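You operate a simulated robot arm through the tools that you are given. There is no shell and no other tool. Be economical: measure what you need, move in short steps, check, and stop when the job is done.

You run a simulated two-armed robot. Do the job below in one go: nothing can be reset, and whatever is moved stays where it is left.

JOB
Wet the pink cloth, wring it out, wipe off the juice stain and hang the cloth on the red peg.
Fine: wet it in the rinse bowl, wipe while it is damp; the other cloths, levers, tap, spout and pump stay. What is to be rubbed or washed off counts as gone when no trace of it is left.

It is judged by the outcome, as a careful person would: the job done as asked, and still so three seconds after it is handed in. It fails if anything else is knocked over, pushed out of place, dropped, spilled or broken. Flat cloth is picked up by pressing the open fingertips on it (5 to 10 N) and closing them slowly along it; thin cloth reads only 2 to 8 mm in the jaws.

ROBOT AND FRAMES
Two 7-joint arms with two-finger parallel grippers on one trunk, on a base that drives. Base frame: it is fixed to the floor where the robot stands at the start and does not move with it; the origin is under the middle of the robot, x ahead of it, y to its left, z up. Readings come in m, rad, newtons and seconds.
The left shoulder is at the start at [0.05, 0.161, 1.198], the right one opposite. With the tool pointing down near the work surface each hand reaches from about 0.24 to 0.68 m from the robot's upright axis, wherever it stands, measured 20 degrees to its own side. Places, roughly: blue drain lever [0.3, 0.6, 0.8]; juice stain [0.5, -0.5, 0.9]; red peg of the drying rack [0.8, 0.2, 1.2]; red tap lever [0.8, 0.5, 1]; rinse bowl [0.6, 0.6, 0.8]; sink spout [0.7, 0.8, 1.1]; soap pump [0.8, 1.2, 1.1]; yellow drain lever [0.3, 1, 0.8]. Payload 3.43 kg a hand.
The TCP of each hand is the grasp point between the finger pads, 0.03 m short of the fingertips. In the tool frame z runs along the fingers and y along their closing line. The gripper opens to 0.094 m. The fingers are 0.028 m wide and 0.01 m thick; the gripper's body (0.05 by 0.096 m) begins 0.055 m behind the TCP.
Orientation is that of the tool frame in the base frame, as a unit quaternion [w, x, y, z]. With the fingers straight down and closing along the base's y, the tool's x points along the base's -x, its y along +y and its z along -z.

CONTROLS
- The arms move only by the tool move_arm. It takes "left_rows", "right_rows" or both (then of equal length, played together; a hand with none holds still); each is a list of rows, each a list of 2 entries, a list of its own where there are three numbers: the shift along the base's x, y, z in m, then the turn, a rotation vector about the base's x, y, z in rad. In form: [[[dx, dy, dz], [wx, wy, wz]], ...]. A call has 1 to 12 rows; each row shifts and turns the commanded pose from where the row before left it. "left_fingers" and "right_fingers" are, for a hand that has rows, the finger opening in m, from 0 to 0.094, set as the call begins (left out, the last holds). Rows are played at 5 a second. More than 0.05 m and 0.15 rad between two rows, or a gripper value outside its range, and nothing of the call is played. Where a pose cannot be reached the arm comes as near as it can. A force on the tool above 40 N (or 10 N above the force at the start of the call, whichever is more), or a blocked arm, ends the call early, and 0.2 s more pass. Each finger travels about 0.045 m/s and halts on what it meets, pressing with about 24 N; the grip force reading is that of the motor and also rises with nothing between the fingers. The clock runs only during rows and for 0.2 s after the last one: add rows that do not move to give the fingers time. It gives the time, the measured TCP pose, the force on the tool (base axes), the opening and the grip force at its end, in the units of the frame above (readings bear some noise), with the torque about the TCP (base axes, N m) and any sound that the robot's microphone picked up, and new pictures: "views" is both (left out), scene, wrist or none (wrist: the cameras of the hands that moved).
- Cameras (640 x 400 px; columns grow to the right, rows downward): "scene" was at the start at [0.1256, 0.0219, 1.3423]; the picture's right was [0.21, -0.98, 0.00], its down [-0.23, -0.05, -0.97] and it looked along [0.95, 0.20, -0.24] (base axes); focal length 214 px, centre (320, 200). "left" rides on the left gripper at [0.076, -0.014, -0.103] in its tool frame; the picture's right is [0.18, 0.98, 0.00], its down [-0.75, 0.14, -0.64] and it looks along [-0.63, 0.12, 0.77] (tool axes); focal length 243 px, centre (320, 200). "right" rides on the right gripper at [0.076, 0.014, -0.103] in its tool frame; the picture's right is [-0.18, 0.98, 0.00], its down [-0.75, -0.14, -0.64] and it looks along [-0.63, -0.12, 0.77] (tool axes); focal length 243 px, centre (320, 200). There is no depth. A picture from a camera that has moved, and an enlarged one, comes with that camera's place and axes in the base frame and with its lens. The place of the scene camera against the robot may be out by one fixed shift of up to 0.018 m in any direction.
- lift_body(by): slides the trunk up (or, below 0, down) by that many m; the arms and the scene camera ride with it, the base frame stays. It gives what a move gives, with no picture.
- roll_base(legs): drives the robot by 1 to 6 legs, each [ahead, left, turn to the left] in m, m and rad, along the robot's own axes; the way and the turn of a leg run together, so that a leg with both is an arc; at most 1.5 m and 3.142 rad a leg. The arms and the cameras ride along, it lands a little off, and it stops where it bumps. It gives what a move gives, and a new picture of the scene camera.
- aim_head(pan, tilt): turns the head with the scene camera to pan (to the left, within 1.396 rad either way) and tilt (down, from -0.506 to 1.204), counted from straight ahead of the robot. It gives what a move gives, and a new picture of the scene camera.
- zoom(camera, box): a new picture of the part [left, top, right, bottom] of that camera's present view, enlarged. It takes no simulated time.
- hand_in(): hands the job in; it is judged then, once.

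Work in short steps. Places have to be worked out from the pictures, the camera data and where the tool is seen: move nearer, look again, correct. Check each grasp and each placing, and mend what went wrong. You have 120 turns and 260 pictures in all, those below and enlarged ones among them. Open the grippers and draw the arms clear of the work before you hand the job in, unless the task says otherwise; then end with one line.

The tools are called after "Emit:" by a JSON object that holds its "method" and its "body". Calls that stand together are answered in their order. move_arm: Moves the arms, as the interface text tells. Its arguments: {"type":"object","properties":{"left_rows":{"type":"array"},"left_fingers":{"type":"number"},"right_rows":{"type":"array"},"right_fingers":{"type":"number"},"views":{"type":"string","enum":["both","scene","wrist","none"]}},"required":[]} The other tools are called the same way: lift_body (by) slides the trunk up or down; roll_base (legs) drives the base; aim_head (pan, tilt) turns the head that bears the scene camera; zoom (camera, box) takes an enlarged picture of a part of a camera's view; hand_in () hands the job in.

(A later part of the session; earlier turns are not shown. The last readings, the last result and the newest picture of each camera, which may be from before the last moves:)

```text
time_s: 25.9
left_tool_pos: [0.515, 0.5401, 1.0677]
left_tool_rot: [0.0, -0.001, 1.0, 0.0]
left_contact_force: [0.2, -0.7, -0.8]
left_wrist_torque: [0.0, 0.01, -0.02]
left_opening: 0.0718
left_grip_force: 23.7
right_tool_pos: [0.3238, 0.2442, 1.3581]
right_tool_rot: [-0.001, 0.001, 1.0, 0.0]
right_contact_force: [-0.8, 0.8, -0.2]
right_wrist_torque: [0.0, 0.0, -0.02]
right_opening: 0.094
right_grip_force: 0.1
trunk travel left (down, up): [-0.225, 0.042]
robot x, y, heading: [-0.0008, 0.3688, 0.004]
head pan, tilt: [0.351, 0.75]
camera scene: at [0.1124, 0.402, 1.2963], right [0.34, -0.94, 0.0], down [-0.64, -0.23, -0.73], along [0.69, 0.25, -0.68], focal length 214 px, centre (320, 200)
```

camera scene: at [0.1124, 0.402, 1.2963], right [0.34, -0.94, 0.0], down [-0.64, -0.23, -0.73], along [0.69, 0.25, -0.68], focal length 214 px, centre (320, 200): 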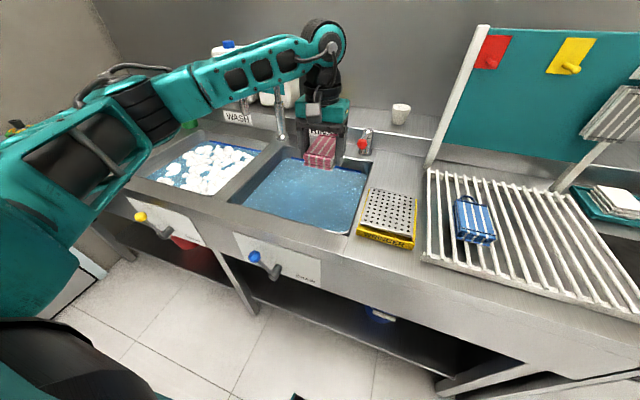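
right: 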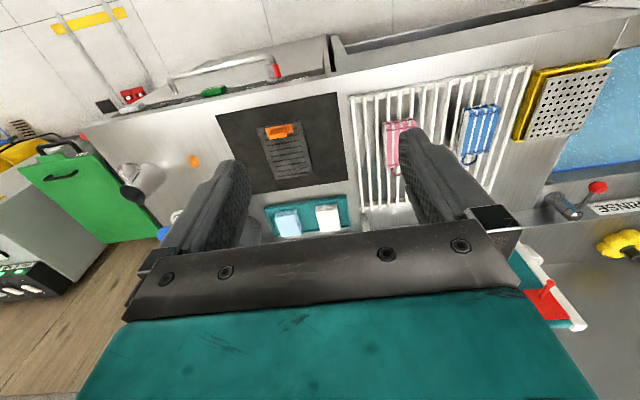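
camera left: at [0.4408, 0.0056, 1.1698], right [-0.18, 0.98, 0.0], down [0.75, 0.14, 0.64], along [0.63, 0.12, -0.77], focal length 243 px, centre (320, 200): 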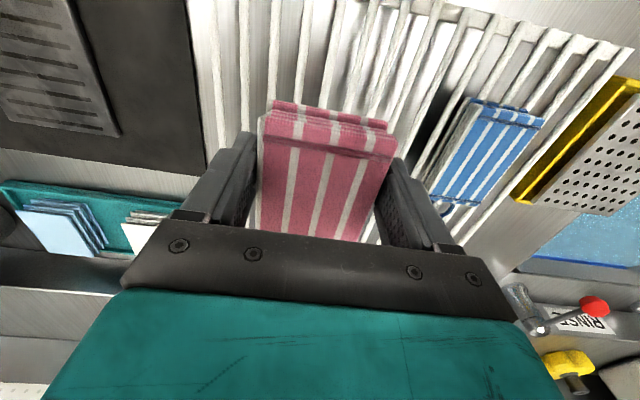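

I move the hand to the bowl centre (0.545, 0.605) and lower toward the water.

Emit:
{"method": "move_arm", "body": {"left_rows": [[[0.01, 0.02, 0], [0, 0, 0]], [[0.01, 0.02, -0.01], [0, 0, 0]], [[0.01, 0.025, -0.02], [0, 0, 0]], [[0, 0, -0.025], [0, 0, 0]], [[0, 0, -0.025], [0, 0, 0]], [[0, 0, -0.025], [0, 0, 0]], [[0, 0, -0.025], [0, 0, 0]], [[0, 0, -0.02], [0, 0, 0]], [[0, 0, 0], [0, 0, 0]]]}}

Emit:
{"method": "zoom", "body": {"camera": "scene", "box": [220, 90, 420, 250]}}

```text
time_s: 27.9
left_tool_pos: [0.5458, 0.6064, 0.9178]
left_tool_rot: [0.0, -0.001, 1.0, 0.0]
left_contact_force: [0.9, -0.1, -0.5]
left_wrist_torque: [-0.02, 0.02, -0.01]
left_opening: 0.0718
left_grip_force: 24.4
right_tool_pos: [0.3228, 0.2438, 1.3576]
right_tool_rot: [0.0, 0.0, 1.0, 0.001]
right_contact_force: [1.0, 0.2, 0.2]
right_wrist_torque: [0.01, -0.02, 0.0]
right_opening: 0.0942
right_grip_force: 0.1
trunk travel left (down, up): [-0.225, 0.042]
robot x, y, heading: [-0.003, 0.3701, 0.005]
head pan, tilt: [0.351, 0.75]
camera scene: at [0.1123, 0.4021, 1.2963], right [0.34, -0.94, 0.0], down [-0.64, -0.24, -0.73], along [0.69, 0.25, -0.68], focal length 214 px, centre (320, 200)
camera left: at [0.4701, 0.5907, 1.0204], right [-0.19, 0.98, 0.0], down [0.75, 0.14, 0.64], along [0.63, 0.12, -0.77], focal length 243 px, centre (320, 200)
```

scene: 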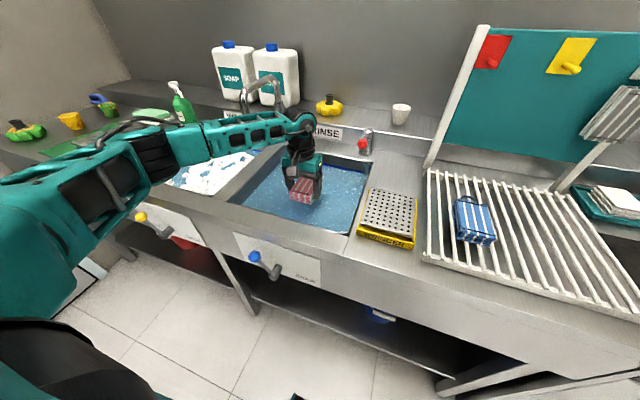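
left: 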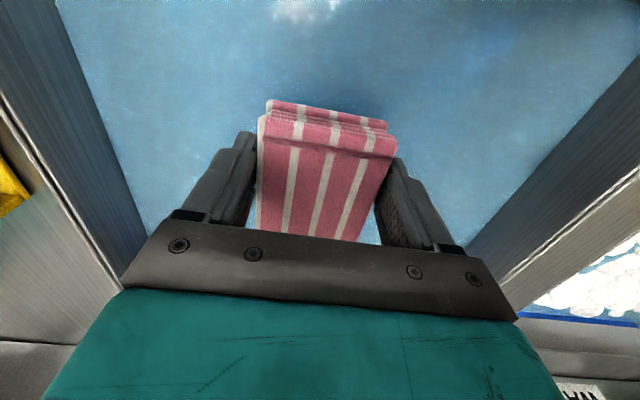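

```text
2.50 times, centred on (320, 170) of scene
camera zoom: at [0.1123, 0.4021, 1.2963], right [0.34, -0.94, 0.0], down [-0.64, -0.24, -0.73], along [0.69, 0.25, -0.68], focal length 536 px, centre (320, 275)
```

zoom: 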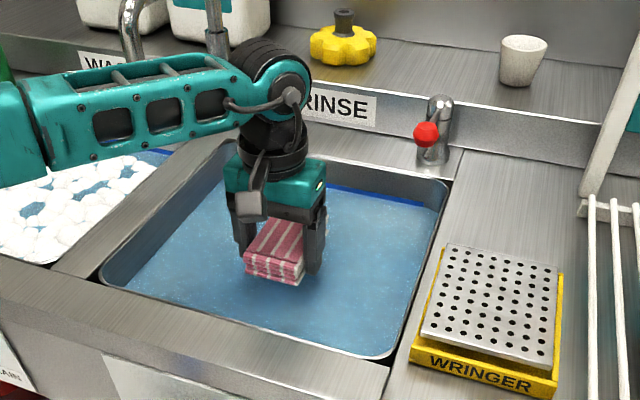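

Still above the water with the hand centred. I continue lowering.

Emit:
{"method": "move_arm", "body": {"left_rows": [[[0, 0, -0.02], [0, 0, 0]], [[0, 0, -0.02], [0, 0, 0]], [[0, 0, -0.015], [0, 0, 0]], [[0, 0, -0.015], [0, 0, 0]], [[0, 0, 0], [0, 0, 0]]]}}

Emit:
{"method": "zoom", "body": {"camera": "scene", "box": [220, 90, 420, 250]}}

```text
time_s: 29.1
left_tool_pos: [0.5449, 0.6052, 0.8475]
left_tool_rot: [0.001, -0.001, 1.0, 0.0]
left_contact_force: [0.0, -0.5, 0.2]
left_wrist_torque: [0.0, 0.0, 0.02]
left_opening: 0.072
left_grip_force: 24.3
right_tool_pos: [0.3231, 0.2433, 1.3572]
right_tool_rot: [0.0, -0.001, 1.0, 0.0]
right_contact_force: [-0.4, -0.5, 0.1]
right_wrist_torque: [-0.02, -0.01, 0.01]
right_opening: 0.0937
right_grip_force: 0.1
trunk travel left (down, up): [-0.225, 0.042]
robot x, y, heading: [-0.0016, 0.3678, -0.004]
head pan, tilt: [0.351, 0.75]
camera scene: at [0.1123, 0.4021, 1.2963], right [0.34, -0.94, 0.0], down [-0.64, -0.24, -0.73], along [0.69, 0.25, -0.68], focal length 214 px, centre (320, 200)
camera left: at [0.4703, 0.5898, 0.9498], right [-0.19, 0.98, 0.0], down [0.75, 0.14, 0.64], along [0.63, 0.12, -0.77], focal length 243 px, centre (320, 200)
```

scene: 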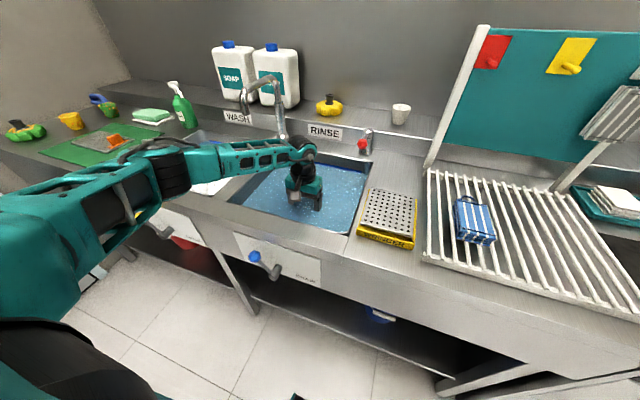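
left: 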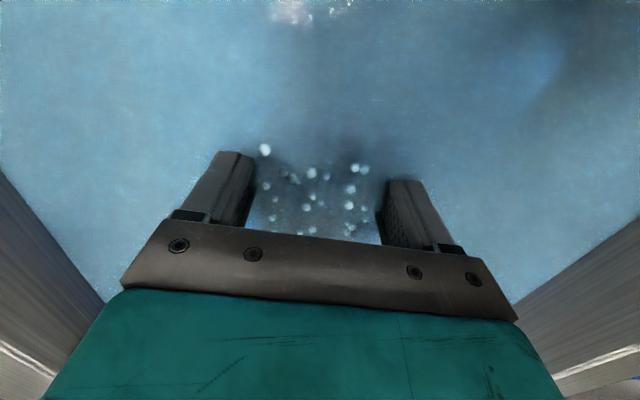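

```text
2.50 times, centred on (320, 170) of scene
camera zoom: at [0.1123, 0.4021, 1.2963], right [0.34, -0.94, 0.0], down [-0.64, -0.24, -0.73], along [0.69, 0.25, -0.68], focal length 536 px, centre (320, 275)
```

zoom: 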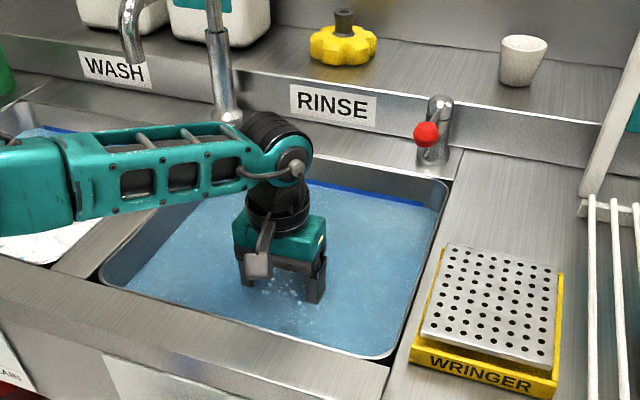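

The cloth is submerged and bubbling. I hold it about 2.4 s, then lift slowly and let it drip.

Emit:
{"method": "move_arm", "body": {"left_rows": [[[0, 0, 0], [0, 0, 0]], [[0, 0, 0], [0, 0, 0]], [[0, 0, 0], [0, 0, 0]], [[0, 0, 0], [0, 0, 0]], [[0, 0, 0], [0, 0, 0]], [[0, 0, 0], [0, 0, 0]], [[0, 0, 0], [0, 0, 0]], [[0, 0, 0], [0, 0, 0]], [[0, 0, 0], [0, 0, 0]], [[0, 0, 0], [0, 0, 0]], [[0, 0, 0], [0, 0, 0]], [[0, 0, 0], [0, 0, 0]]], "views": "wrist"}}

Emit:
{"method": "move_arm", "body": {"left_rows": [[[0, 0, 0.01], [0, 0, 0]], [[0, 0, 0.015], [0, 0, 0]], [[0, 0, 0.015], [0, 0, 0]], [[0, 0, 0.015], [0, 0, 0]], [[0, 0, 0.015], [0, 0, 0]], [[0, 0, 0], [0, 0, 0]], [[0, 0, 0], [0, 0, 0]]], "views": "both"}}

```text
time_s: 31.7
left_tool_pos: [0.5457, 0.6041, 0.8475]
left_tool_rot: [-0.001, -0.001, 1.0, 0.0]
left_contact_force: [-0.1, -0.4, -0.5]
left_wrist_torque: [-0.02, 0.02, -0.01]
left_opening: 0.0716
left_grip_force: 23.8
right_tool_pos: [0.323, 0.2426, 1.3576]
right_tool_rot: [0.0, 0.0, 1.0, 0.0]
right_contact_force: [0.0, 0.4, 0.0]
right_wrist_torque: [0.03, -0.02, 0.01]
right_opening: 0.0938
right_grip_force: 0.0
trunk travel left (down, up): [-0.225, 0.042]
robot x, y, heading: [0.0013, 0.3724, 0.001]
head pan, tilt: [0.351, 0.75]
camera left: at [0.4703, 0.5899, 0.9501], right [-0.19, 0.98, 0.0], down [0.75, 0.14, 0.64], along [0.63, 0.12, -0.77], focal length 243 px, centre (320, 200)
```

left: 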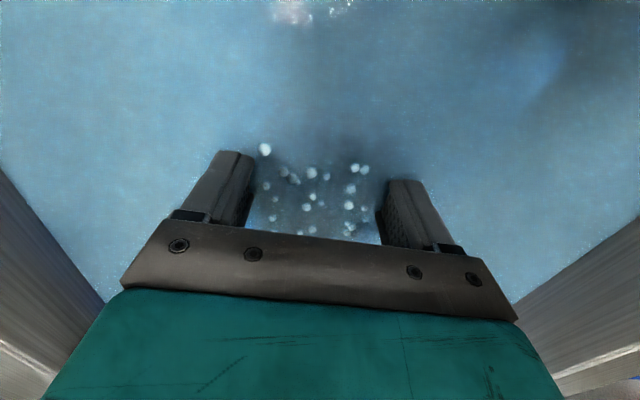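

```text
time_s: 33.3
left_tool_pos: [0.5448, 0.6046, 0.9182]
left_tool_rot: [0.0, 0.0, 1.0, 0.001]
left_contact_force: [-0.2, 0.2, -0.5]
left_wrist_torque: [0.0, 0.0, -0.02]
left_opening: 0.0719
left_grip_force: 23.8
right_tool_pos: [0.3225, 0.2448, 1.3583]
right_tool_rot: [0.0, 0.0, 1.0, 0.0]
right_contact_force: [-0.1, 0.2, 0.5]
right_wrist_torque: [0.0, 0.01, 0.03]
right_opening: 0.0939
right_grip_force: 0.0
trunk travel left (down, up): [-0.225, 0.042]
robot x, y, heading: [-0.0, 0.373, -0.0]
head pan, tilt: [0.351, 0.75]
camera scene: at [0.1124, 0.4021, 1.2963], right [0.34, -0.94, 0.0], down [-0.64, -0.24, -0.73], along [0.69, 0.25, -0.68], focal length 214 px, centre (320, 200)
camera left: at [0.4708, 0.5901, 1.0202], right [-0.19, 0.98, 0.0], down [0.75, 0.14, 0.64], along [0.63, 0.12, -0.77], focal length 243 px, centre (320, 200)
```

scene: 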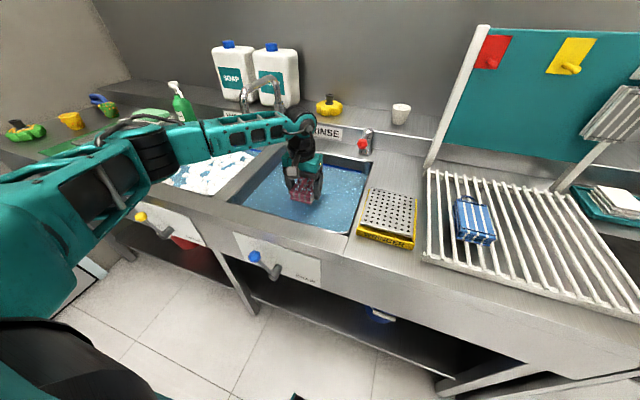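
left: 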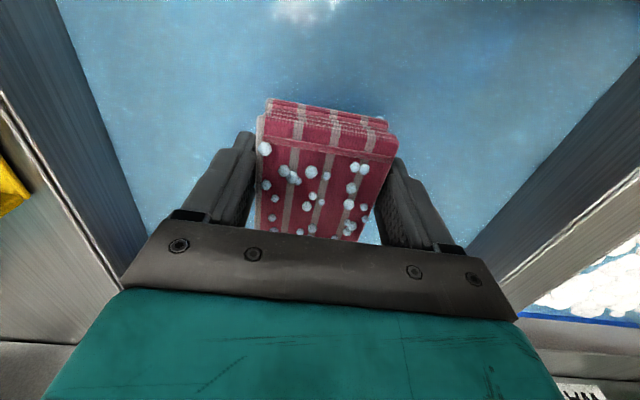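

The cloth is darkened and dripping, so it's wet. I let it drip above the bowl, raise to 1.03, and drive right to bring it over the wringer (plate centre ≈ (0.518, 0.37)).

Emit:
{"method": "move_arm", "body": {"left_rows": [[[0, 0, 0], [0, 0, 0]], [[0, 0, 0], [0, 0, 0]], [[0, 0, 0], [0, 0, 0]], [[0, 0, 0], [0, 0, 0]], [[0, 0, 0], [0, 0, 0]], [[0, 0, 0.02], [0, 0, 0]], [[0, 0, 0.03], [0, 0, 0]], [[-0.01, 0, 0.03], [0, 0, 0]], [[-0.02, 0, 0.03], [0, 0, 0]], [[-0.02, 0, 0], [0, 0, 0]], [[0, 0, 0], [0, 0, 0]], [[0, 0, 0], [0, 0, 0]]], "views": "wrist"}}

Emit:
{"method": "roll_base", "body": {"legs": [[0, -0.235, 0]]}}

Emit:
{"method": "zoom", "body": {"camera": "left", "box": [120, 0, 520, 300]}}

```text
time_s: 35.9
left_tool_pos: [0.4939, 0.6054, 1.0301]
left_tool_rot: [-0.001, -0.001, 1.0, 0.0]
left_contact_force: [-0.6, 1.0, 0.1]
left_wrist_torque: [0.02, 0.03, 0.02]
left_opening: 0.0714
left_grip_force: 23.9
right_tool_pos: [0.3231, 0.2439, 1.358]
right_tool_rot: [0.0, 0.0, 1.0, 0.0]
right_contact_force: [0.4, 0.0, 0.7]
right_wrist_torque: [0.04, -0.01, -0.03]
right_opening: 0.0938
right_grip_force: 0.1
trunk travel left (down, up): [-0.225, 0.042]
robot x, y, heading: [-0.0007, 0.3737, 0.001]
head pan, tilt: [0.351, 0.75]
camera left: at [0.4193, 0.5907, 1.1312], right [-0.19, 0.98, 0.0], down [0.75, 0.14, 0.64], along [0.63, 0.12, -0.77], focal length 243 px, centre (320, 200)
```

left: 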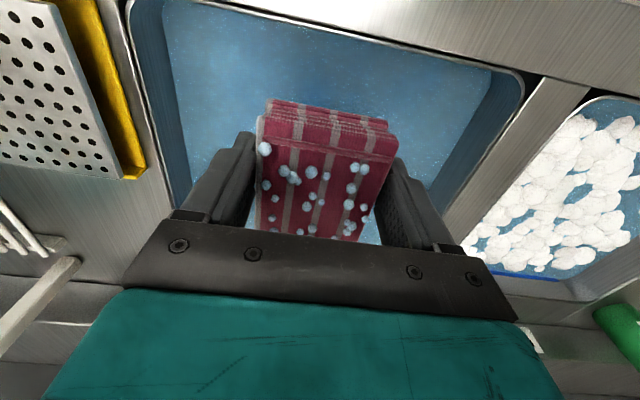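

```text
time_s: 38.6
left_tool_pos: [0.4942, 0.3703, 1.0286]
left_tool_rot: [0.0, -0.001, 1.0, 0.0]
left_contact_force: [0.2, -0.4, -1.2]
left_wrist_torque: [0.02, 0.03, -0.01]
left_opening: 0.0714
left_grip_force: 24.7
right_tool_pos: [0.3223, 0.0094, 1.358]
right_tool_rot: [0.0, 0.0, 1.0, 0.0]
right_contact_force: [0.8, -0.9, 0.7]
right_wrist_torque: [0.0, -0.01, -0.02]
right_opening: 0.0937
right_grip_force: 0.1
trunk travel left (down, up): [-0.225, 0.042]
robot x, y, heading: [-0.0012, 0.136, 0.003]
head pan, tilt: [0.351, 0.75]
camera scene: at [0.1126, 0.1672, 1.2963], right [0.34, -0.94, 0.0], down [-0.64, -0.23, -0.73], along [0.69, 0.25, -0.68], focal length 214 px, centre (320, 200)
```

scene: 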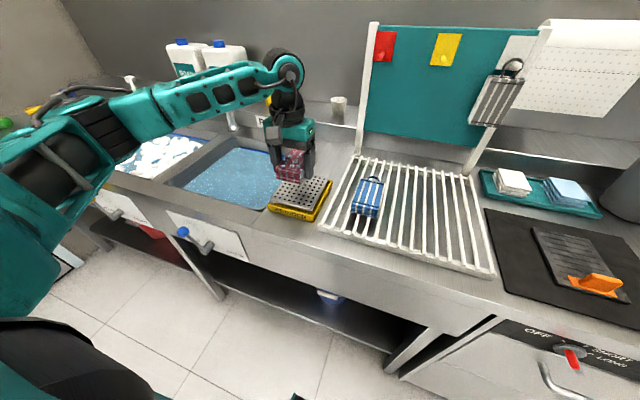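

```text
1.33 times, centred on (320, 150) of left
camera zoom: at [0.4199, 0.3553, 1.1312], right [-0.18, 0.98, 0.0], down [0.75, 0.14, 0.64], along [0.63, 0.12, -0.77], focal length 324 px, centre (320, 267)
```

zoom: 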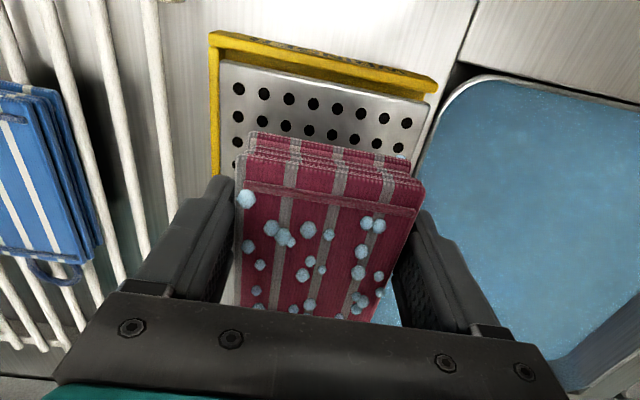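

Cloth is aligned over the plate. I lower toward contact in small steps, watching force.

Emit:
{"method": "move_arm", "body": {"left_rows": [[[0, -0.003, -0.02], [0, 0, 0]], [[0, 0, -0.015], [0, 0, 0]], [[0, 0, -0.01], [0, 0, 0]], [[0, 0, -0.008], [0, 0, 0]], [[0, 0, -0.004], [0, 0, 0]], [[0, 0, -0.004], [0, 0, 0]], [[0, 0, 0], [0, 0, 0]]], "views": "none"}}

Emit:
{"method": "zoom", "body": {"camera": "scene", "box": [240, 100, 360, 240]}}

```text
time_s: 40.2
left_tool_pos: [0.4954, 0.3656, 0.9679]
left_tool_rot: [0.0, 0.0, 1.0, 0.0]
left_contact_force: [-0.1, -0.7, 0.2]
left_wrist_torque: [0.05, -0.07, 0.01]
left_opening: 0.0714
left_grip_force: 24.3
right_tool_pos: [0.3232, 0.0095, 1.358]
right_tool_rot: [0.0, 0.001, 1.0, 0.0]
right_contact_force: [-0.1, 0.0, 0.1]
right_wrist_torque: [-0.02, 0.02, 0.0]
right_opening: 0.094
right_grip_force: 0.0
trunk travel left (down, up): [-0.225, 0.042]
robot x, y, heading: [0.0025, 0.1329, 0.005]
head pan, tilt: [0.351, 0.75]
```

```text
2.86 times, centred on (300, 170) of scene
camera zoom: at [0.1125, 0.1674, 1.2963], right [0.34, -0.94, 0.0], down [-0.64, -0.23, -0.73], along [0.69, 0.25, -0.68], focal length 613 px, centre (377, 286)
```

zoom: 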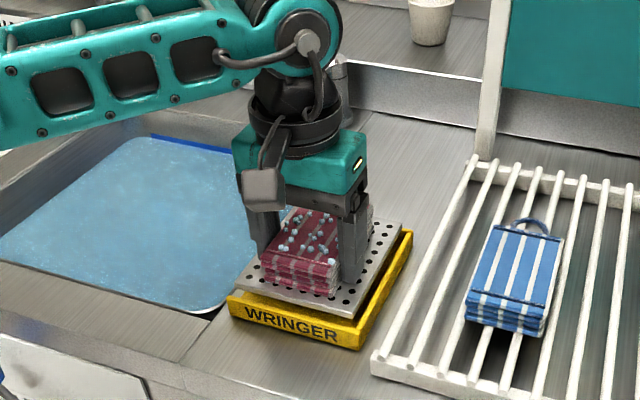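

Nearly touching. I press down in 3 mm steps.

Emit:
{"method": "move_arm", "body": {"left_rows": [[[0, 0, -0.003], [0, 0, 0]], [[0, 0, -0.003], [0, 0, 0]], [[0, 0, -0.003], [0, 0, 0]], [[0, 0, -0.003], [0, 0, 0]], [[0, 0, 0], [0, 0, 0]]], "views": "none"}}

Emit:
{"method": "zoom", "body": {"camera": "scene", "box": [260, 130, 340, 230]}}

```text
time_s: 41.4
left_tool_pos: [0.4942, 0.3664, 0.9577]
left_tool_rot: [0.002, 0.0, 1.0, 0.0]
left_contact_force: [-0.1, 1.9, 15.1]
left_wrist_torque: [0.19, 0.32, -0.03]
left_opening: 0.0716
left_grip_force: 24.7
right_tool_pos: [0.3209, 0.0086, 1.3575]
right_tool_rot: [0.0, 0.0, 1.0, 0.0]
right_contact_force: [-0.4, 0.0, -0.4]
right_wrist_torque: [-0.06, 0.0, -0.05]
right_opening: 0.094
right_grip_force: 0.1
trunk travel left (down, up): [-0.225, 0.042]
robot x, y, heading: [-0.0021, 0.1383, 0.004]
head pan, tilt: [0.351, 0.75]
```

```text
4.00 times, centred on (300, 180) of scene
camera zoom: at [0.1114, 0.167, 1.2966], right [0.34, -0.94, 0.0], down [-0.64, -0.23, -0.73], along [0.69, 0.25, -0.68], focal length 858 px, centre (400, 280)
```

zoom: 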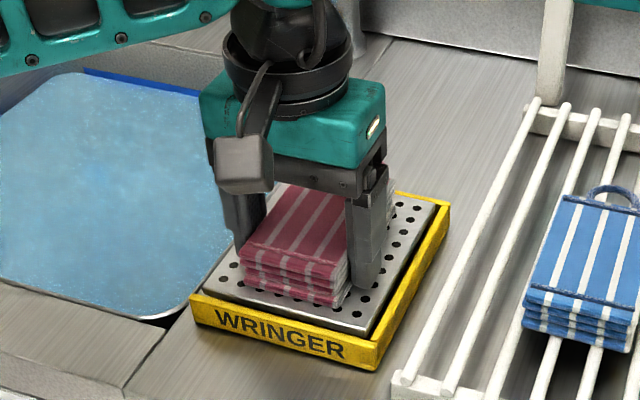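

The plate went down and the drops are gone (15 N). I hold briefly, then lift and inspect.

Emit:
{"method": "move_arm", "body": {"left_rows": [[[0, 0, -0.002], [0, 0, 0]], [[0, 0, 0], [0, 0, 0]], [[0, 0, 0], [0, 0, 0]], [[0, 0, 0.005], [0, 0, 0]], [[0, 0, 0.005], [0, 0, 0]], [[0, 0, 0.01], [0, 0, 0]], [[0, 0, 0.015], [0, 0, 0]], [[0, 0, 0.02], [0, 0, 0]], [[0, 0, 0.02], [0, 0, 0]], [[0, 0, 0.02], [0, 0, 0]], [[0, 0, 0.02], [0, 0, 0]], [[0, 0, 0], [0, 0, 0]]], "views": "both"}}

Emit:
{"method": "zoom", "body": {"camera": "scene", "box": [240, 80, 360, 240]}}

```text
time_s: 44.0
left_tool_pos: [0.4954, 0.368, 1.0683]
left_tool_rot: [0.0, -0.002, 1.0, -0.001]
left_contact_force: [-0.8, 0.1, -0.5]
left_wrist_torque: [0.0, 0.01, 0.0]
left_opening: 0.0715
left_grip_force: 24.0
right_tool_pos: [0.3239, 0.0094, 1.3569]
right_tool_rot: [0.0, -0.001, 1.0, 0.0]
right_contact_force: [-0.1, -0.6, -0.4]
right_wrist_torque: [-0.02, -0.01, 0.0]
right_opening: 0.094
right_grip_force: 0.0
trunk travel left (down, up): [-0.225, 0.042]
robot x, y, heading: [-0.0004, 0.1368, -0.003]
head pan, tilt: [0.351, 0.75]
camera scene: at [0.1126, 0.1675, 1.2963], right [0.34, -0.94, 0.0], down [-0.64, -0.23, -0.73], along [0.69, 0.25, -0.68], focal length 214 px, centre (320, 200)
camera left: at [0.4208, 0.3532, 1.1713], right [-0.18, 0.98, 0.0], down [0.75, 0.14, 0.64], along [0.63, 0.12, -0.77], focal length 243 px, centre (320, 200)
```

scene: 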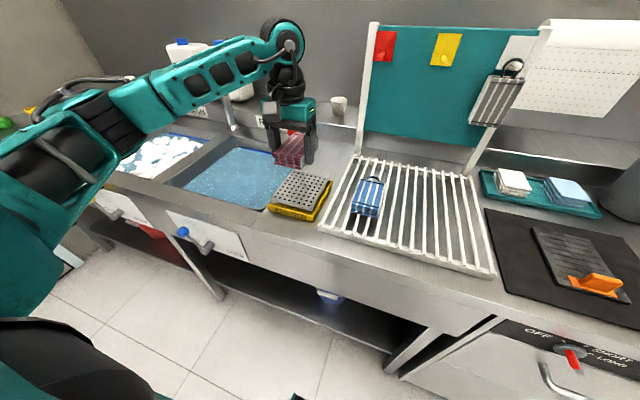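
left: 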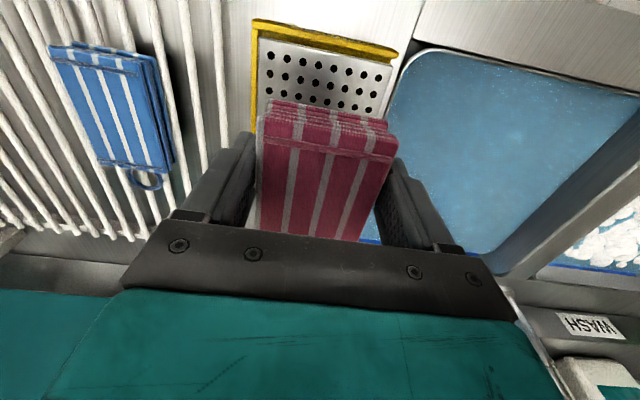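

```text
2.50 times, centred on (300, 160) of scene
camera zoom: at [0.1126, 0.1675, 1.2963], right [0.34, -0.94, 0.0], down [-0.64, -0.23, -0.73], along [0.69, 0.25, -0.68], focal length 536 px, centre (370, 300)
```

zoom: 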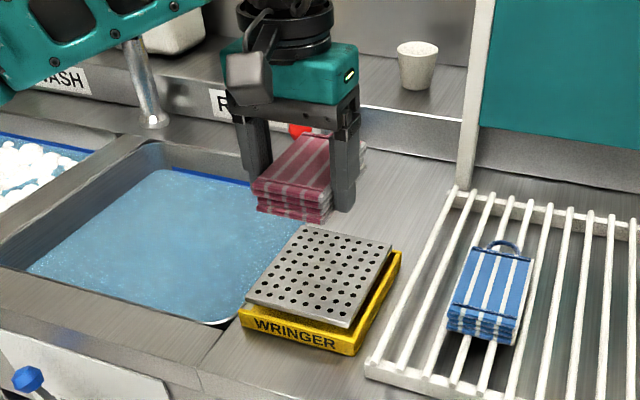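

The cloth is damp and no longer dripping, and the wringer and other items are undisturbed. I drive right in two legs toward the stain at about (0.52, −0.51).

Emit:
{"method": "aim_head", "body": {"pan": -0.2, "tilt": 0.7}}

Emit:
{"method": "roll_base", "body": {"legs": [[0, -0.45, 0]]}}

```text
time_s: 44.9
left_tool_pos: [0.4959, 0.3689, 1.0687]
left_tool_rot: [0.0, 0.0, 1.0, 0.0]
left_contact_force: [-0.3, 1.1, -1.0]
left_wrist_torque: [-0.01, 0.04, 0.0]
left_opening: 0.0717
left_grip_force: 24.1
right_tool_pos: [0.3219, 0.009, 1.3576]
right_tool_rot: [0.001, 0.0, 1.0, 0.0]
right_contact_force: [-0.1, 0.2, -1.1]
right_wrist_torque: [0.0, -0.01, -0.02]
right_opening: 0.0941
right_grip_force: 0.1
trunk travel left (down, up): [-0.225, 0.042]
robot x, y, heading: [0.0016, 0.1378, -0.005]
head pan, tilt: [-0.201, 0.7]
camera scene: at [0.1181, 0.1221, 1.3006], right [-0.2, -0.98, 0.0], down [-0.63, 0.13, -0.76], along [0.75, -0.15, -0.64], focal length 214 px, centre (320, 200)
```

scene: 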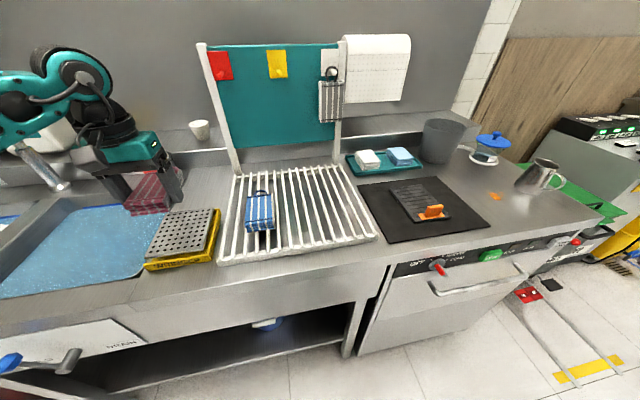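

```text
time_s: 49.5
left_tool_pos: [0.4959, -0.0831, 1.0687]
left_tool_rot: [0.0, -0.003, 1.0, 0.001]
left_contact_force: [-1.2, 0.0, 0.1]
left_wrist_torque: [-0.02, 0.0, 0.0]
left_opening: 0.0716
left_grip_force: 24.1
right_tool_pos: [0.3242, -0.4438, 1.3569]
right_tool_rot: [0.0, -0.002, 1.0, -0.001]
right_contact_force: [0.1, -0.1, 0.0]
right_wrist_torque: [-0.03, 0.01, 0.02]
right_opening: 0.094
right_grip_force: 0.0
trunk travel left (down, up): [-0.225, 0.042]
robot x, y, heading: [0.0008, -0.3217, 0.004]
head pan, tilt: [-0.201, 0.7]
camera scene: at [0.1195, -0.3319, 1.3006], right [-0.19, -0.98, 0.0], down [-0.63, 0.12, -0.76], along [0.75, -0.15, -0.64], focal length 214 px, centre (320, 200)
```

scene: 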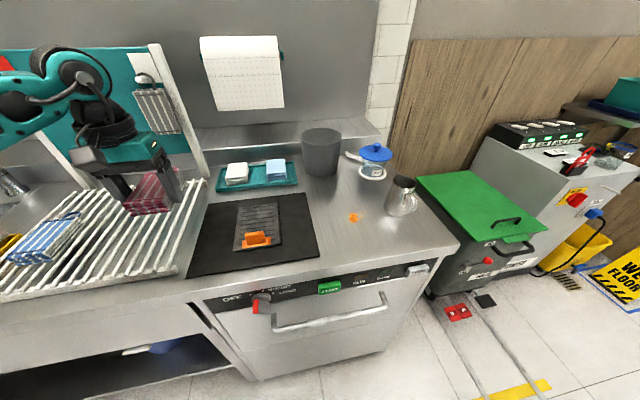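

The stain works out at (0.52, −0.51), with the pitcher about 0.15 m right of it. I drive right 0.41.

Emit:
{"method": "roll_base", "body": {"legs": [[0, -0.41, 0]]}}

Emit:
{"method": "aim_head", "body": {"pan": 0.3, "tilt": 0.8}}

Emit:
{"method": "zoom", "body": {"camera": "left", "box": [120, 0, 520, 300]}}

```text
time_s: 53.6
left_tool_pos: [0.4978, -0.4892, 1.0696]
left_tool_rot: [0.0, -0.007, 1.0, 0.0]
left_contact_force: [-0.2, -0.2, -0.8]
left_wrist_torque: [-0.04, 0.01, 0.01]
left_opening: 0.0717
left_grip_force: 23.8
right_tool_pos: [0.3298, -0.85, 1.3575]
right_tool_rot: [0.0, -0.006, 1.0, 0.0]
right_contact_force: [-0.1, -1.2, 0.4]
right_wrist_torque: [0.04, 0.0, 0.0]
right_opening: 0.0935
right_grip_force: 0.1
trunk travel left (down, up): [-0.225, 0.042]
robot x, y, heading: [0.0075, -0.723, 0.009]
head pan, tilt: [-0.201, 0.7]
camera scene: at [0.123, -0.7391, 1.3006], right [-0.19, -0.98, 0.0], down [-0.63, 0.12, -0.76], along [0.75, -0.14, -0.64], focal length 214 px, centre (320, 200)
```

scene: 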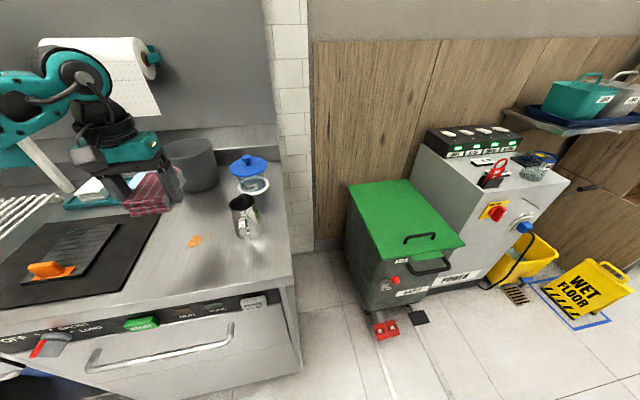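

```text
time_s: 54.5
left_tool_pos: [0.4985, -0.49, 1.0686]
left_tool_rot: [0.0, -0.006, 1.0, 0.0]
left_contact_force: [0.0, 0.1, 0.1]
left_wrist_torque: [0.0, 0.07, 0.04]
left_opening: 0.0714
left_grip_force: 23.7
right_tool_pos: [0.3285, -0.8501, 1.3571]
right_tool_rot: [0.0, -0.006, 1.0, 0.0]
right_contact_force: [-0.5, 0.3, -0.4]
right_wrist_torque: [-0.02, -0.02, 0.02]
right_opening: 0.0942
right_grip_force: 0.0
trunk travel left (down, up): [-0.225, 0.042]
robot x, y, heading: [0.0083, -0.7266, 0.013]
head pan, tilt: [0.3, 0.799]
camera scene: at [0.1164, -0.6983, 1.2923], right [0.31, -0.95, 0.0], down [-0.68, -0.22, -0.7], along [0.66, 0.21, -0.72], focal length 214 px, centre (320, 200)
```

scene: 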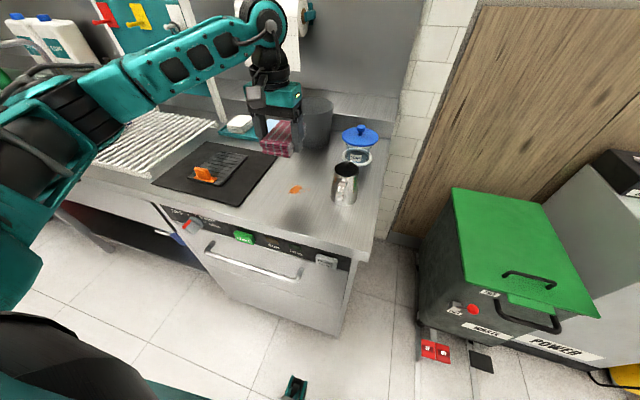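

```text
1.33 times, centred on (320, 150) of left
camera zoom: at [0.4232, -0.5047, 1.171], right [-0.2, 0.98, 0.0], down [0.75, 0.15, 0.64], along [0.63, 0.13, -0.77], focal length 324 px, centre (320, 267)
```

zoom: 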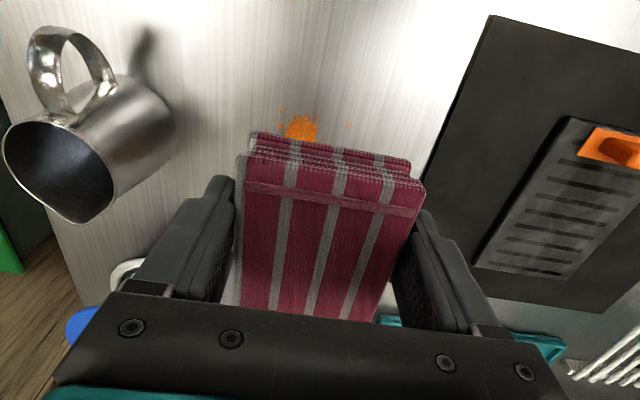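

The stain's main blob is at (0.515, −0.505), with small splatters spanning y −0.525 to −0.463. I lower over it until light contact.

Emit:
{"method": "move_arm", "body": {"left_rows": [[[-0.008, -0.015, -0.03], [0, 0, 0]], [[0, 0, -0.03], [0, 0, 0]], [[0, 0, -0.03], [0, 0, 0]], [[0, 0, -0.02], [0, 0, 0]], [[0, 0, -0.01], [0, 0, 0]], [[0, 0, 0], [0, 0, 0]]], "views": "none"}}

Emit:
{"method": "zoom", "body": {"camera": "scene", "box": [230, 100, 390, 220]}}

```text
time_s: 55.9
left_tool_pos: [0.4893, -0.5038, 0.9476]
left_tool_rot: [0.0, -0.006, 1.0, -0.001]
left_contact_force: [0.3, -0.7, -0.7]
left_wrist_torque: [0.0, -0.01, -0.03]
left_opening: 0.072
left_grip_force: 24.0
right_tool_pos: [0.3291, -0.8511, 1.3579]
right_tool_rot: [0.0, -0.005, 1.0, 0.0]
right_contact_force: [-0.2, 0.4, 0.0]
right_wrist_torque: [0.0, 0.0, 0.01]
right_opening: 0.0941
right_grip_force: 0.0
trunk travel left (down, up): [-0.225, 0.042]
robot x, y, heading: [0.0065, -0.7258, 0.011]
head pan, tilt: [0.3, 0.799]
```

```text
3.33 times, centred on (310, 160) of scene
camera zoom: at [0.1163, -0.6982, 1.2923], right [0.31, -0.95, 0.0], down [-0.68, -0.22, -0.7], along [0.66, 0.21, -0.72], focal length 715 px, centre (353, 333)
```

zoom: 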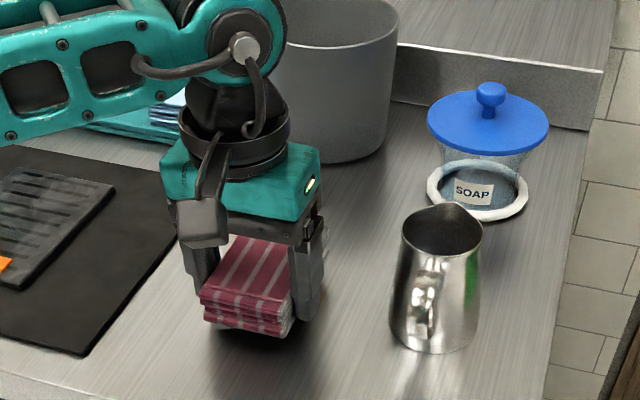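

Clear of everything; I lower in small steps to contact.

Emit:
{"method": "move_arm", "body": {"left_rows": [[[0, 0, -0.004], [0, 0, 0]], [[0, 0, -0.004], [0, 0, 0]], [[0, 0, -0.004], [0, 0, 0]], [[0, 0, -0.003], [0, 0, 0]], [[0, 0, 0], [0, 0, 0]]], "views": "none"}}

```text
time_s: 57.1
left_tool_pos: [0.4895, -0.5046, 0.9335]
left_tool_rot: [-0.001, -0.006, 1.0, 0.0]
left_contact_force: [0.0, 0.4, -0.5]
left_wrist_torque: [-0.02, 0.03, 0.03]
left_opening: 0.0717
left_grip_force: 23.8
right_tool_pos: [0.3292, -0.8495, 1.358]
right_tool_rot: [-0.001, -0.005, 1.0, 0.0]
right_contact_force: [-0.8, 0.3, 0.6]
right_wrist_torque: [0.0, -0.01, 0.0]
right_opening: 0.0943
right_grip_force: 0.0
trunk travel left (down, up): [-0.225, 0.042]
robot x, y, heading: [0.0059, -0.7247, 0.012]
head pan, tilt: [0.3, 0.799]
```

No contact yet; I go further in 3 mm steps.

Emit:
{"method": "move_arm", "body": {"left_rows": [[[0, 0, -0.003], [0, 0, 0]], [[0, 0, -0.003], [0, 0, 0]], [[0, 0, -0.003], [0, 0, 0]], [[0, 0, 0], [0, 0, 0]]], "views": "none"}}

Emit:
{"method": "zoom", "body": {"camera": "scene", "box": [230, 100, 390, 220]}}

```text
time_s: 58.1
left_tool_pos: [0.4899, -0.5041, 0.9298]
left_tool_rot: [0.004, -0.006, 1.0, 0.0]
left_contact_force: [-3.7, 6.1, 38.8]
left_wrist_torque: [0.73, 0.83, -0.49]
left_opening: 0.0717
left_grip_force: 23.8
right_tool_pos: [0.3252, -0.8513, 1.3594]
right_tool_rot: [0.001, -0.005, 1.0, 0.001]
right_contact_force: [-0.1, 1.0, 0.3]
right_wrist_torque: [0.01, 0.02, -0.02]
right_opening: 0.0937
right_grip_force: 0.0
trunk travel left (down, up): [-0.225, 0.042]
robot x, y, heading: [0.0078, -0.7305, 0.015]
head pan, tilt: [0.3, 0.799]
```

```text
3.33 times, centred on (310, 160) of scene
camera zoom: at [0.113, -0.699, 1.2933], right [0.31, -0.95, 0.0], down [-0.68, -0.22, -0.7], along [0.67, 0.21, -0.71], focal length 715 px, centre (353, 333)
```

zoom: 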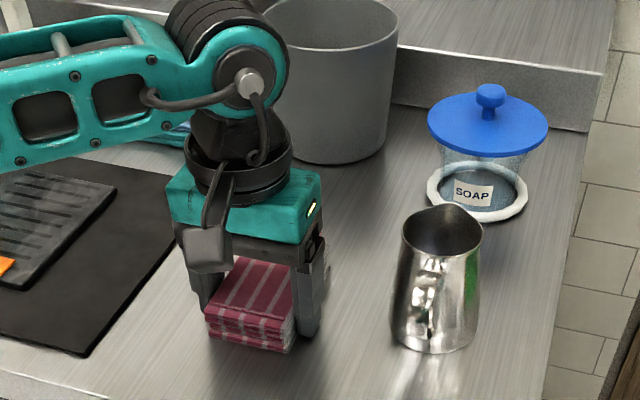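

Contact is at TCP z≈0.930 and a bit hard (39 N). I ease off 4 mm and start wiping strokes.

Emit:
{"method": "move_arm", "body": {"left_rows": [[[0, 0, 0.004], [0, 0, 0]], [[0.02, 0, 0], [0, 0, 0]], [[0.015, 0, 0], [0, 0, 0]], [[-0.02, 0.015, 0], [0, 0, 0]], [[-0.02, 0, 0], [0, 0, 0]], [[-0.015, 0, 0], [0, 0, 0]], [[0.02, 0.015, 0], [0, 0, 0]], [[0.02, 0, 0], [0, 0, 0]], [[0.015, 0, 0], [0, 0, 0]], [[-0.02, -0.015, 0], [0, 0, 0]], [[-0.02, -0.015, 0], [0, 0, 0]]], "views": "both"}}

```text
time_s: 60.5
left_tool_pos: [0.4856, -0.5038, 0.9301]
left_tool_rot: [0.002, -0.005, 1.0, 0.0]
left_contact_force: [7.9, 4.5, 17.5]
left_wrist_torque: [0.25, 0.11, -0.34]
left_opening: 0.0715
left_grip_force: 24.3
right_tool_pos: [0.3283, -0.8501, 1.3595]
right_tool_rot: [-0.001, -0.006, 1.0, 0.0]
right_contact_force: [-0.3, 0.2, 1.3]
right_wrist_torque: [0.02, 0.0, 0.0]
right_opening: 0.0939
right_grip_force: 0.1
trunk travel left (down, up): [-0.225, 0.042]
robot x, y, heading: [0.0032, -0.7277, 0.013]
head pan, tilt: [0.3, 0.799]
camera scene: at [0.116, -0.6983, 1.2924], right [0.31, -0.95, 0.0], down [-0.68, -0.22, -0.7], along [0.66, 0.21, -0.72], focal length 214 px, centre (320, 200)
camera left: at [0.41, -0.5189, 1.032], right [-0.19, 0.98, 0.0], down [0.75, 0.15, 0.64], along [0.63, 0.13, -0.76], focal length 243 px, centre (320, 200)
```

scene: 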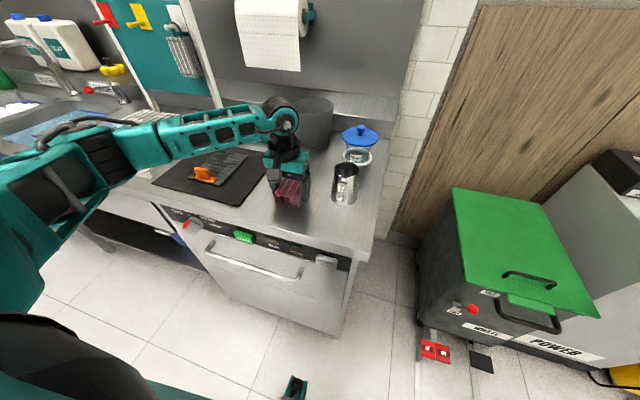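
left: 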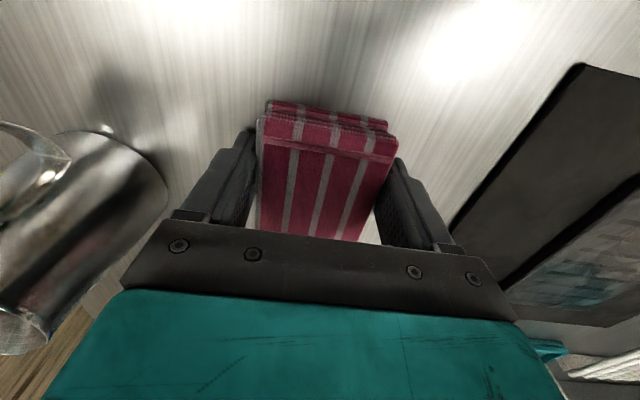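

Wiping contact is good at 17 N. More strokes on the −y side and across, then I lift and look.

Emit:
{"method": "move_arm", "body": {"left_rows": [[[0.02, -0.015, 0], [0, 0, 0]], [[0.02, 0, 0], [0, 0, 0]], [[-0.02, -0.008, 0], [0, 0, 0]], [[-0.02, 0, 0], [0, 0, 0]], [[-0.02, 0, 0], [0, 0, 0]], [[0, 0.02, 0], [0, 0, 0]], [[0, 0.02, 0], [0, 0, 0]], [[0.02, 0, 0], [0, 0, 0]], [[0.02, -0.02, 0], [0, 0, 0]]], "views": "none"}}

Emit:
{"method": "move_arm", "body": {"left_rows": [[[0, 0, 0.008], [0, 0, 0]], [[0, 0, 0.02], [0, 0, 0]], [[0, 0.02, 0.03], [0, 0, 0]], [[0, 0.03, 0.03], [0, 0, 0]], [[0, 0.03, 0.03], [0, 0, 0]], [[0, 0.03, 0.02], [0, 0, 0]], [[0, 0, 0], [0, 0, 0]]], "views": "both"}}

Emit:
{"method": "zoom", "body": {"camera": "scene", "box": [230, 120, 390, 240]}}

Emit:
{"method": "zoom", "body": {"camera": "left", "box": [100, 0, 400, 200]}}

```text
time_s: 61.0
left_tool_pos: [0.5065, -0.5192, 0.9307]
left_tool_rot: [-0.001, -0.005, 1.0, 0.0]
left_contact_force: [0.2, -2.7, 8.9]
left_wrist_torque: [0.38, -0.03, -0.07]
left_opening: 0.0716
left_grip_force: 24.2
right_tool_pos: [0.3284, -0.8502, 1.3584]
right_tool_rot: [0.0, -0.006, 1.0, 0.002]
right_contact_force: [-0.8, 0.3, 0.4]
right_wrist_torque: [0.03, 0.04, 0.01]
right_opening: 0.094
right_grip_force: 0.1
trunk travel left (down, up): [-0.225, 0.042]
robot x, y, heading: [0.0068, -0.7252, 0.012]
head pan, tilt: [0.3, 0.799]
stopped in row 2 (left hand): the force on the tool passed its limit at 79 N (the readings are from after the stop); the commanded pose is now the measured one
```

```text
time_s: 62.6
left_tool_pos: [0.5063, -0.4078, 1.0665]
left_tool_rot: [-0.003, -0.005, 1.0, 0.0]
left_contact_force: [0.3, 0.0, -0.2]
left_wrist_torque: [0.01, 0.03, 0.03]
left_opening: 0.0718
left_grip_force: 24.1
right_tool_pos: [0.3287, -0.8489, 1.3573]
right_tool_rot: [-0.001, -0.005, 1.0, 0.001]
right_contact_force: [-0.6, -0.6, -0.2]
right_wrist_torque: [0.01, 0.03, -0.03]
right_opening: 0.0939
right_grip_force: 0.1
trunk travel left (down, up): [-0.225, 0.042]
robot x, y, heading: [0.0057, -0.7223, 0.008]
head pan, tilt: [0.3, 0.799]
camera scene: at [0.116, -0.6982, 1.2923], right [0.31, -0.95, 0.0], down [-0.68, -0.22, -0.7], along [0.66, 0.21, -0.72], focal length 214 px, centre (320, 200)
camera left: at [0.4323, -0.4232, 1.169], right [-0.19, 0.98, 0.0], down [0.76, 0.15, 0.64], along [0.63, 0.12, -0.77], focal length 243 px, centre (320, 200)
```

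scene: 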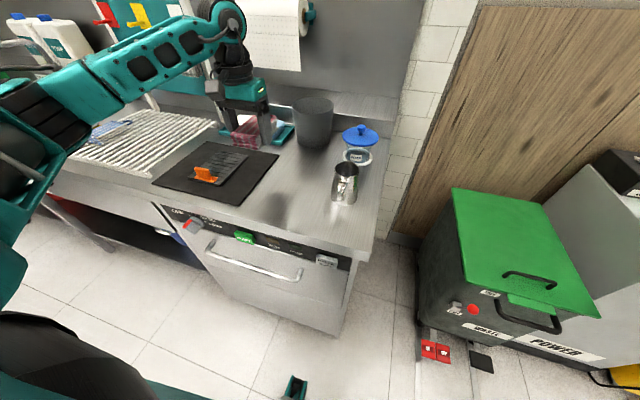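
left: 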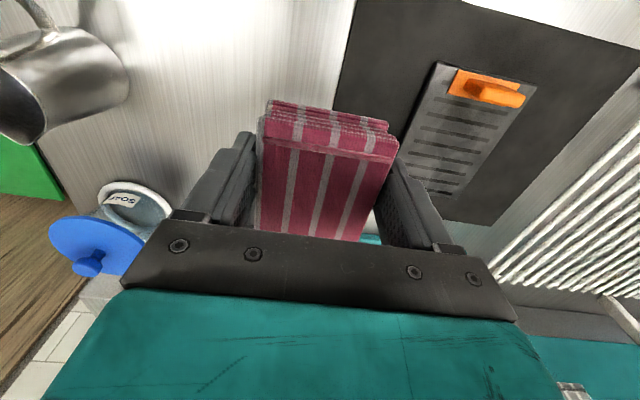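

```text
3.33 times, centred on (310, 180) of scene
camera zoom: at [0.116, -0.6982, 1.2923], right [0.31, -0.95, 0.0], down [-0.68, -0.22, -0.7], along [0.66, 0.21, -0.72], focal length 715 px, centre (353, 267)
```

zoom: 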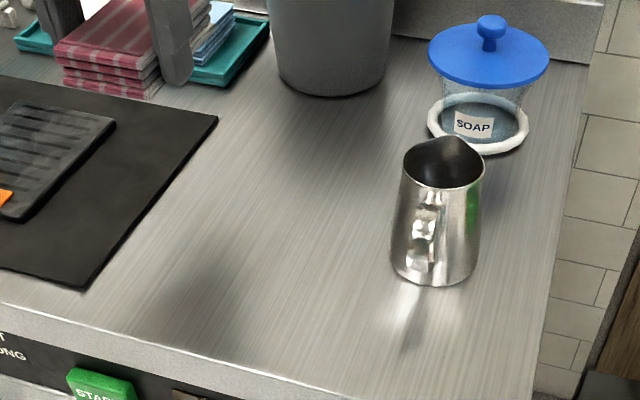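

```text
2.00 times, centred on (250, 100) of left
camera zoom: at [0.4323, -0.4232, 1.169], right [-0.19, 0.98, 0.0], down [0.76, 0.15, 0.64], along [0.63, 0.12, -0.77], focal length 485 px, centre (460, 400)
```

zoom: 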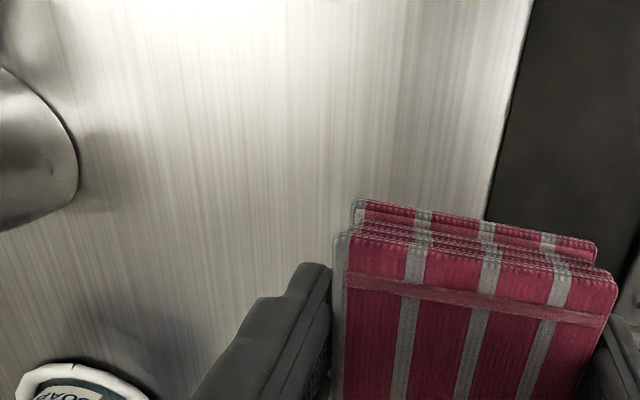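

The stain is gone with no trace in either view, and the pitcher has not moved. I drive back left toward the red peg, which I put at roughly (0.78, 0.25, 1.20).

Emit:
{"method": "roll_base", "body": {"legs": [[0, 0.775, 0]]}}

Emit:
{"method": "aim_head", "body": {"pan": 0.1, "tilt": 0.3}}

Emit:
{"method": "zoom", "body": {"camera": "scene", "box": [180, 80, 400, 240]}}

```text
time_s: 69.8
left_tool_pos: [0.4986, 0.3682, 1.0666]
left_tool_rot: [-0.003, -0.005, 1.0, 0.0]
left_contact_force: [0.5, -0.1, 0.0]
left_wrist_torque: [-0.01, 0.04, -0.01]
left_opening: 0.0717
left_grip_force: 24.2
right_tool_pos: [0.3193, -0.0745, 1.358]
right_tool_rot: [-0.001, -0.006, 1.0, 0.0]
right_contact_force: [0.0, -0.3, 0.8]
right_wrist_torque: [0.01, 0.0, -0.01]
right_opening: 0.0939
right_grip_force: 0.1
trunk travel left (down, up): [-0.225, 0.042]
robot x, y, heading: [-0.0031, 0.0478, 0.017]
head pan, tilt: [0.3, 0.799]
camera scene: at [0.1069, 0.0776, 1.2923], right [0.31, -0.95, 0.0], down [-0.68, -0.22, -0.7], along [0.66, 0.21, -0.72], focal length 214 px, centre (320, 200)
```

scene: 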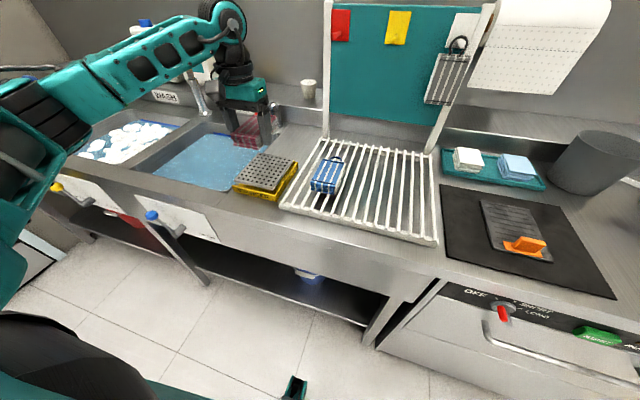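

```text
time_s: 70.7
left_tool_pos: [0.4983, 0.3675, 1.0658]
left_tool_rot: [-0.002, -0.005, 1.0, 0.0]
left_contact_force: [-0.3, 0.0, -0.9]
left_wrist_torque: [0.02, 0.03, 0.0]
left_opening: 0.0716
left_grip_force: 24.6
right_tool_pos: [0.3195, -0.0734, 1.3583]
right_tool_rot: [-0.001, -0.006, 1.0, -0.001]
right_contact_force: [0.1, 0.4, 0.0]
right_wrist_torque: [0.0, 0.04, -0.02]
right_opening: 0.0938
right_grip_force: 0.0
trunk travel left (down, up): [-0.225, 0.042]
robot x, y, heading: [-0.0035, 0.0462, 0.01]
head pan, tilt: [0.099, 0.3]
camera scene: at [0.1229, 0.0631, 1.3366], right [0.11, -0.99, 0.0], down [-0.29, -0.03, -0.95], along [0.95, 0.11, -0.3], focal length 214 px, centre (320, 200)
```

scene: 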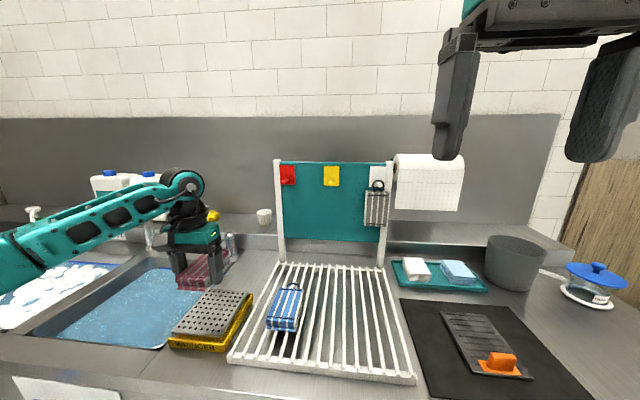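

```text
2.50 times, centred on (290, 160) of scene
camera zoom: at [0.1229, 0.0631, 1.3366], right [0.11, -0.99, 0.0], down [-0.29, -0.03, -0.95], along [0.95, 0.11, -0.3], focal length 536 px, centre (395, 300)
```

zoom: 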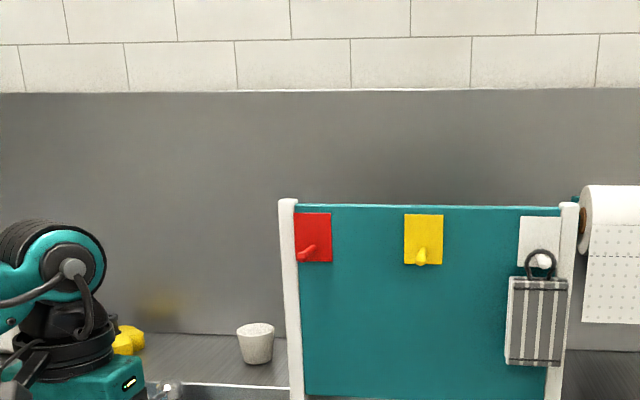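

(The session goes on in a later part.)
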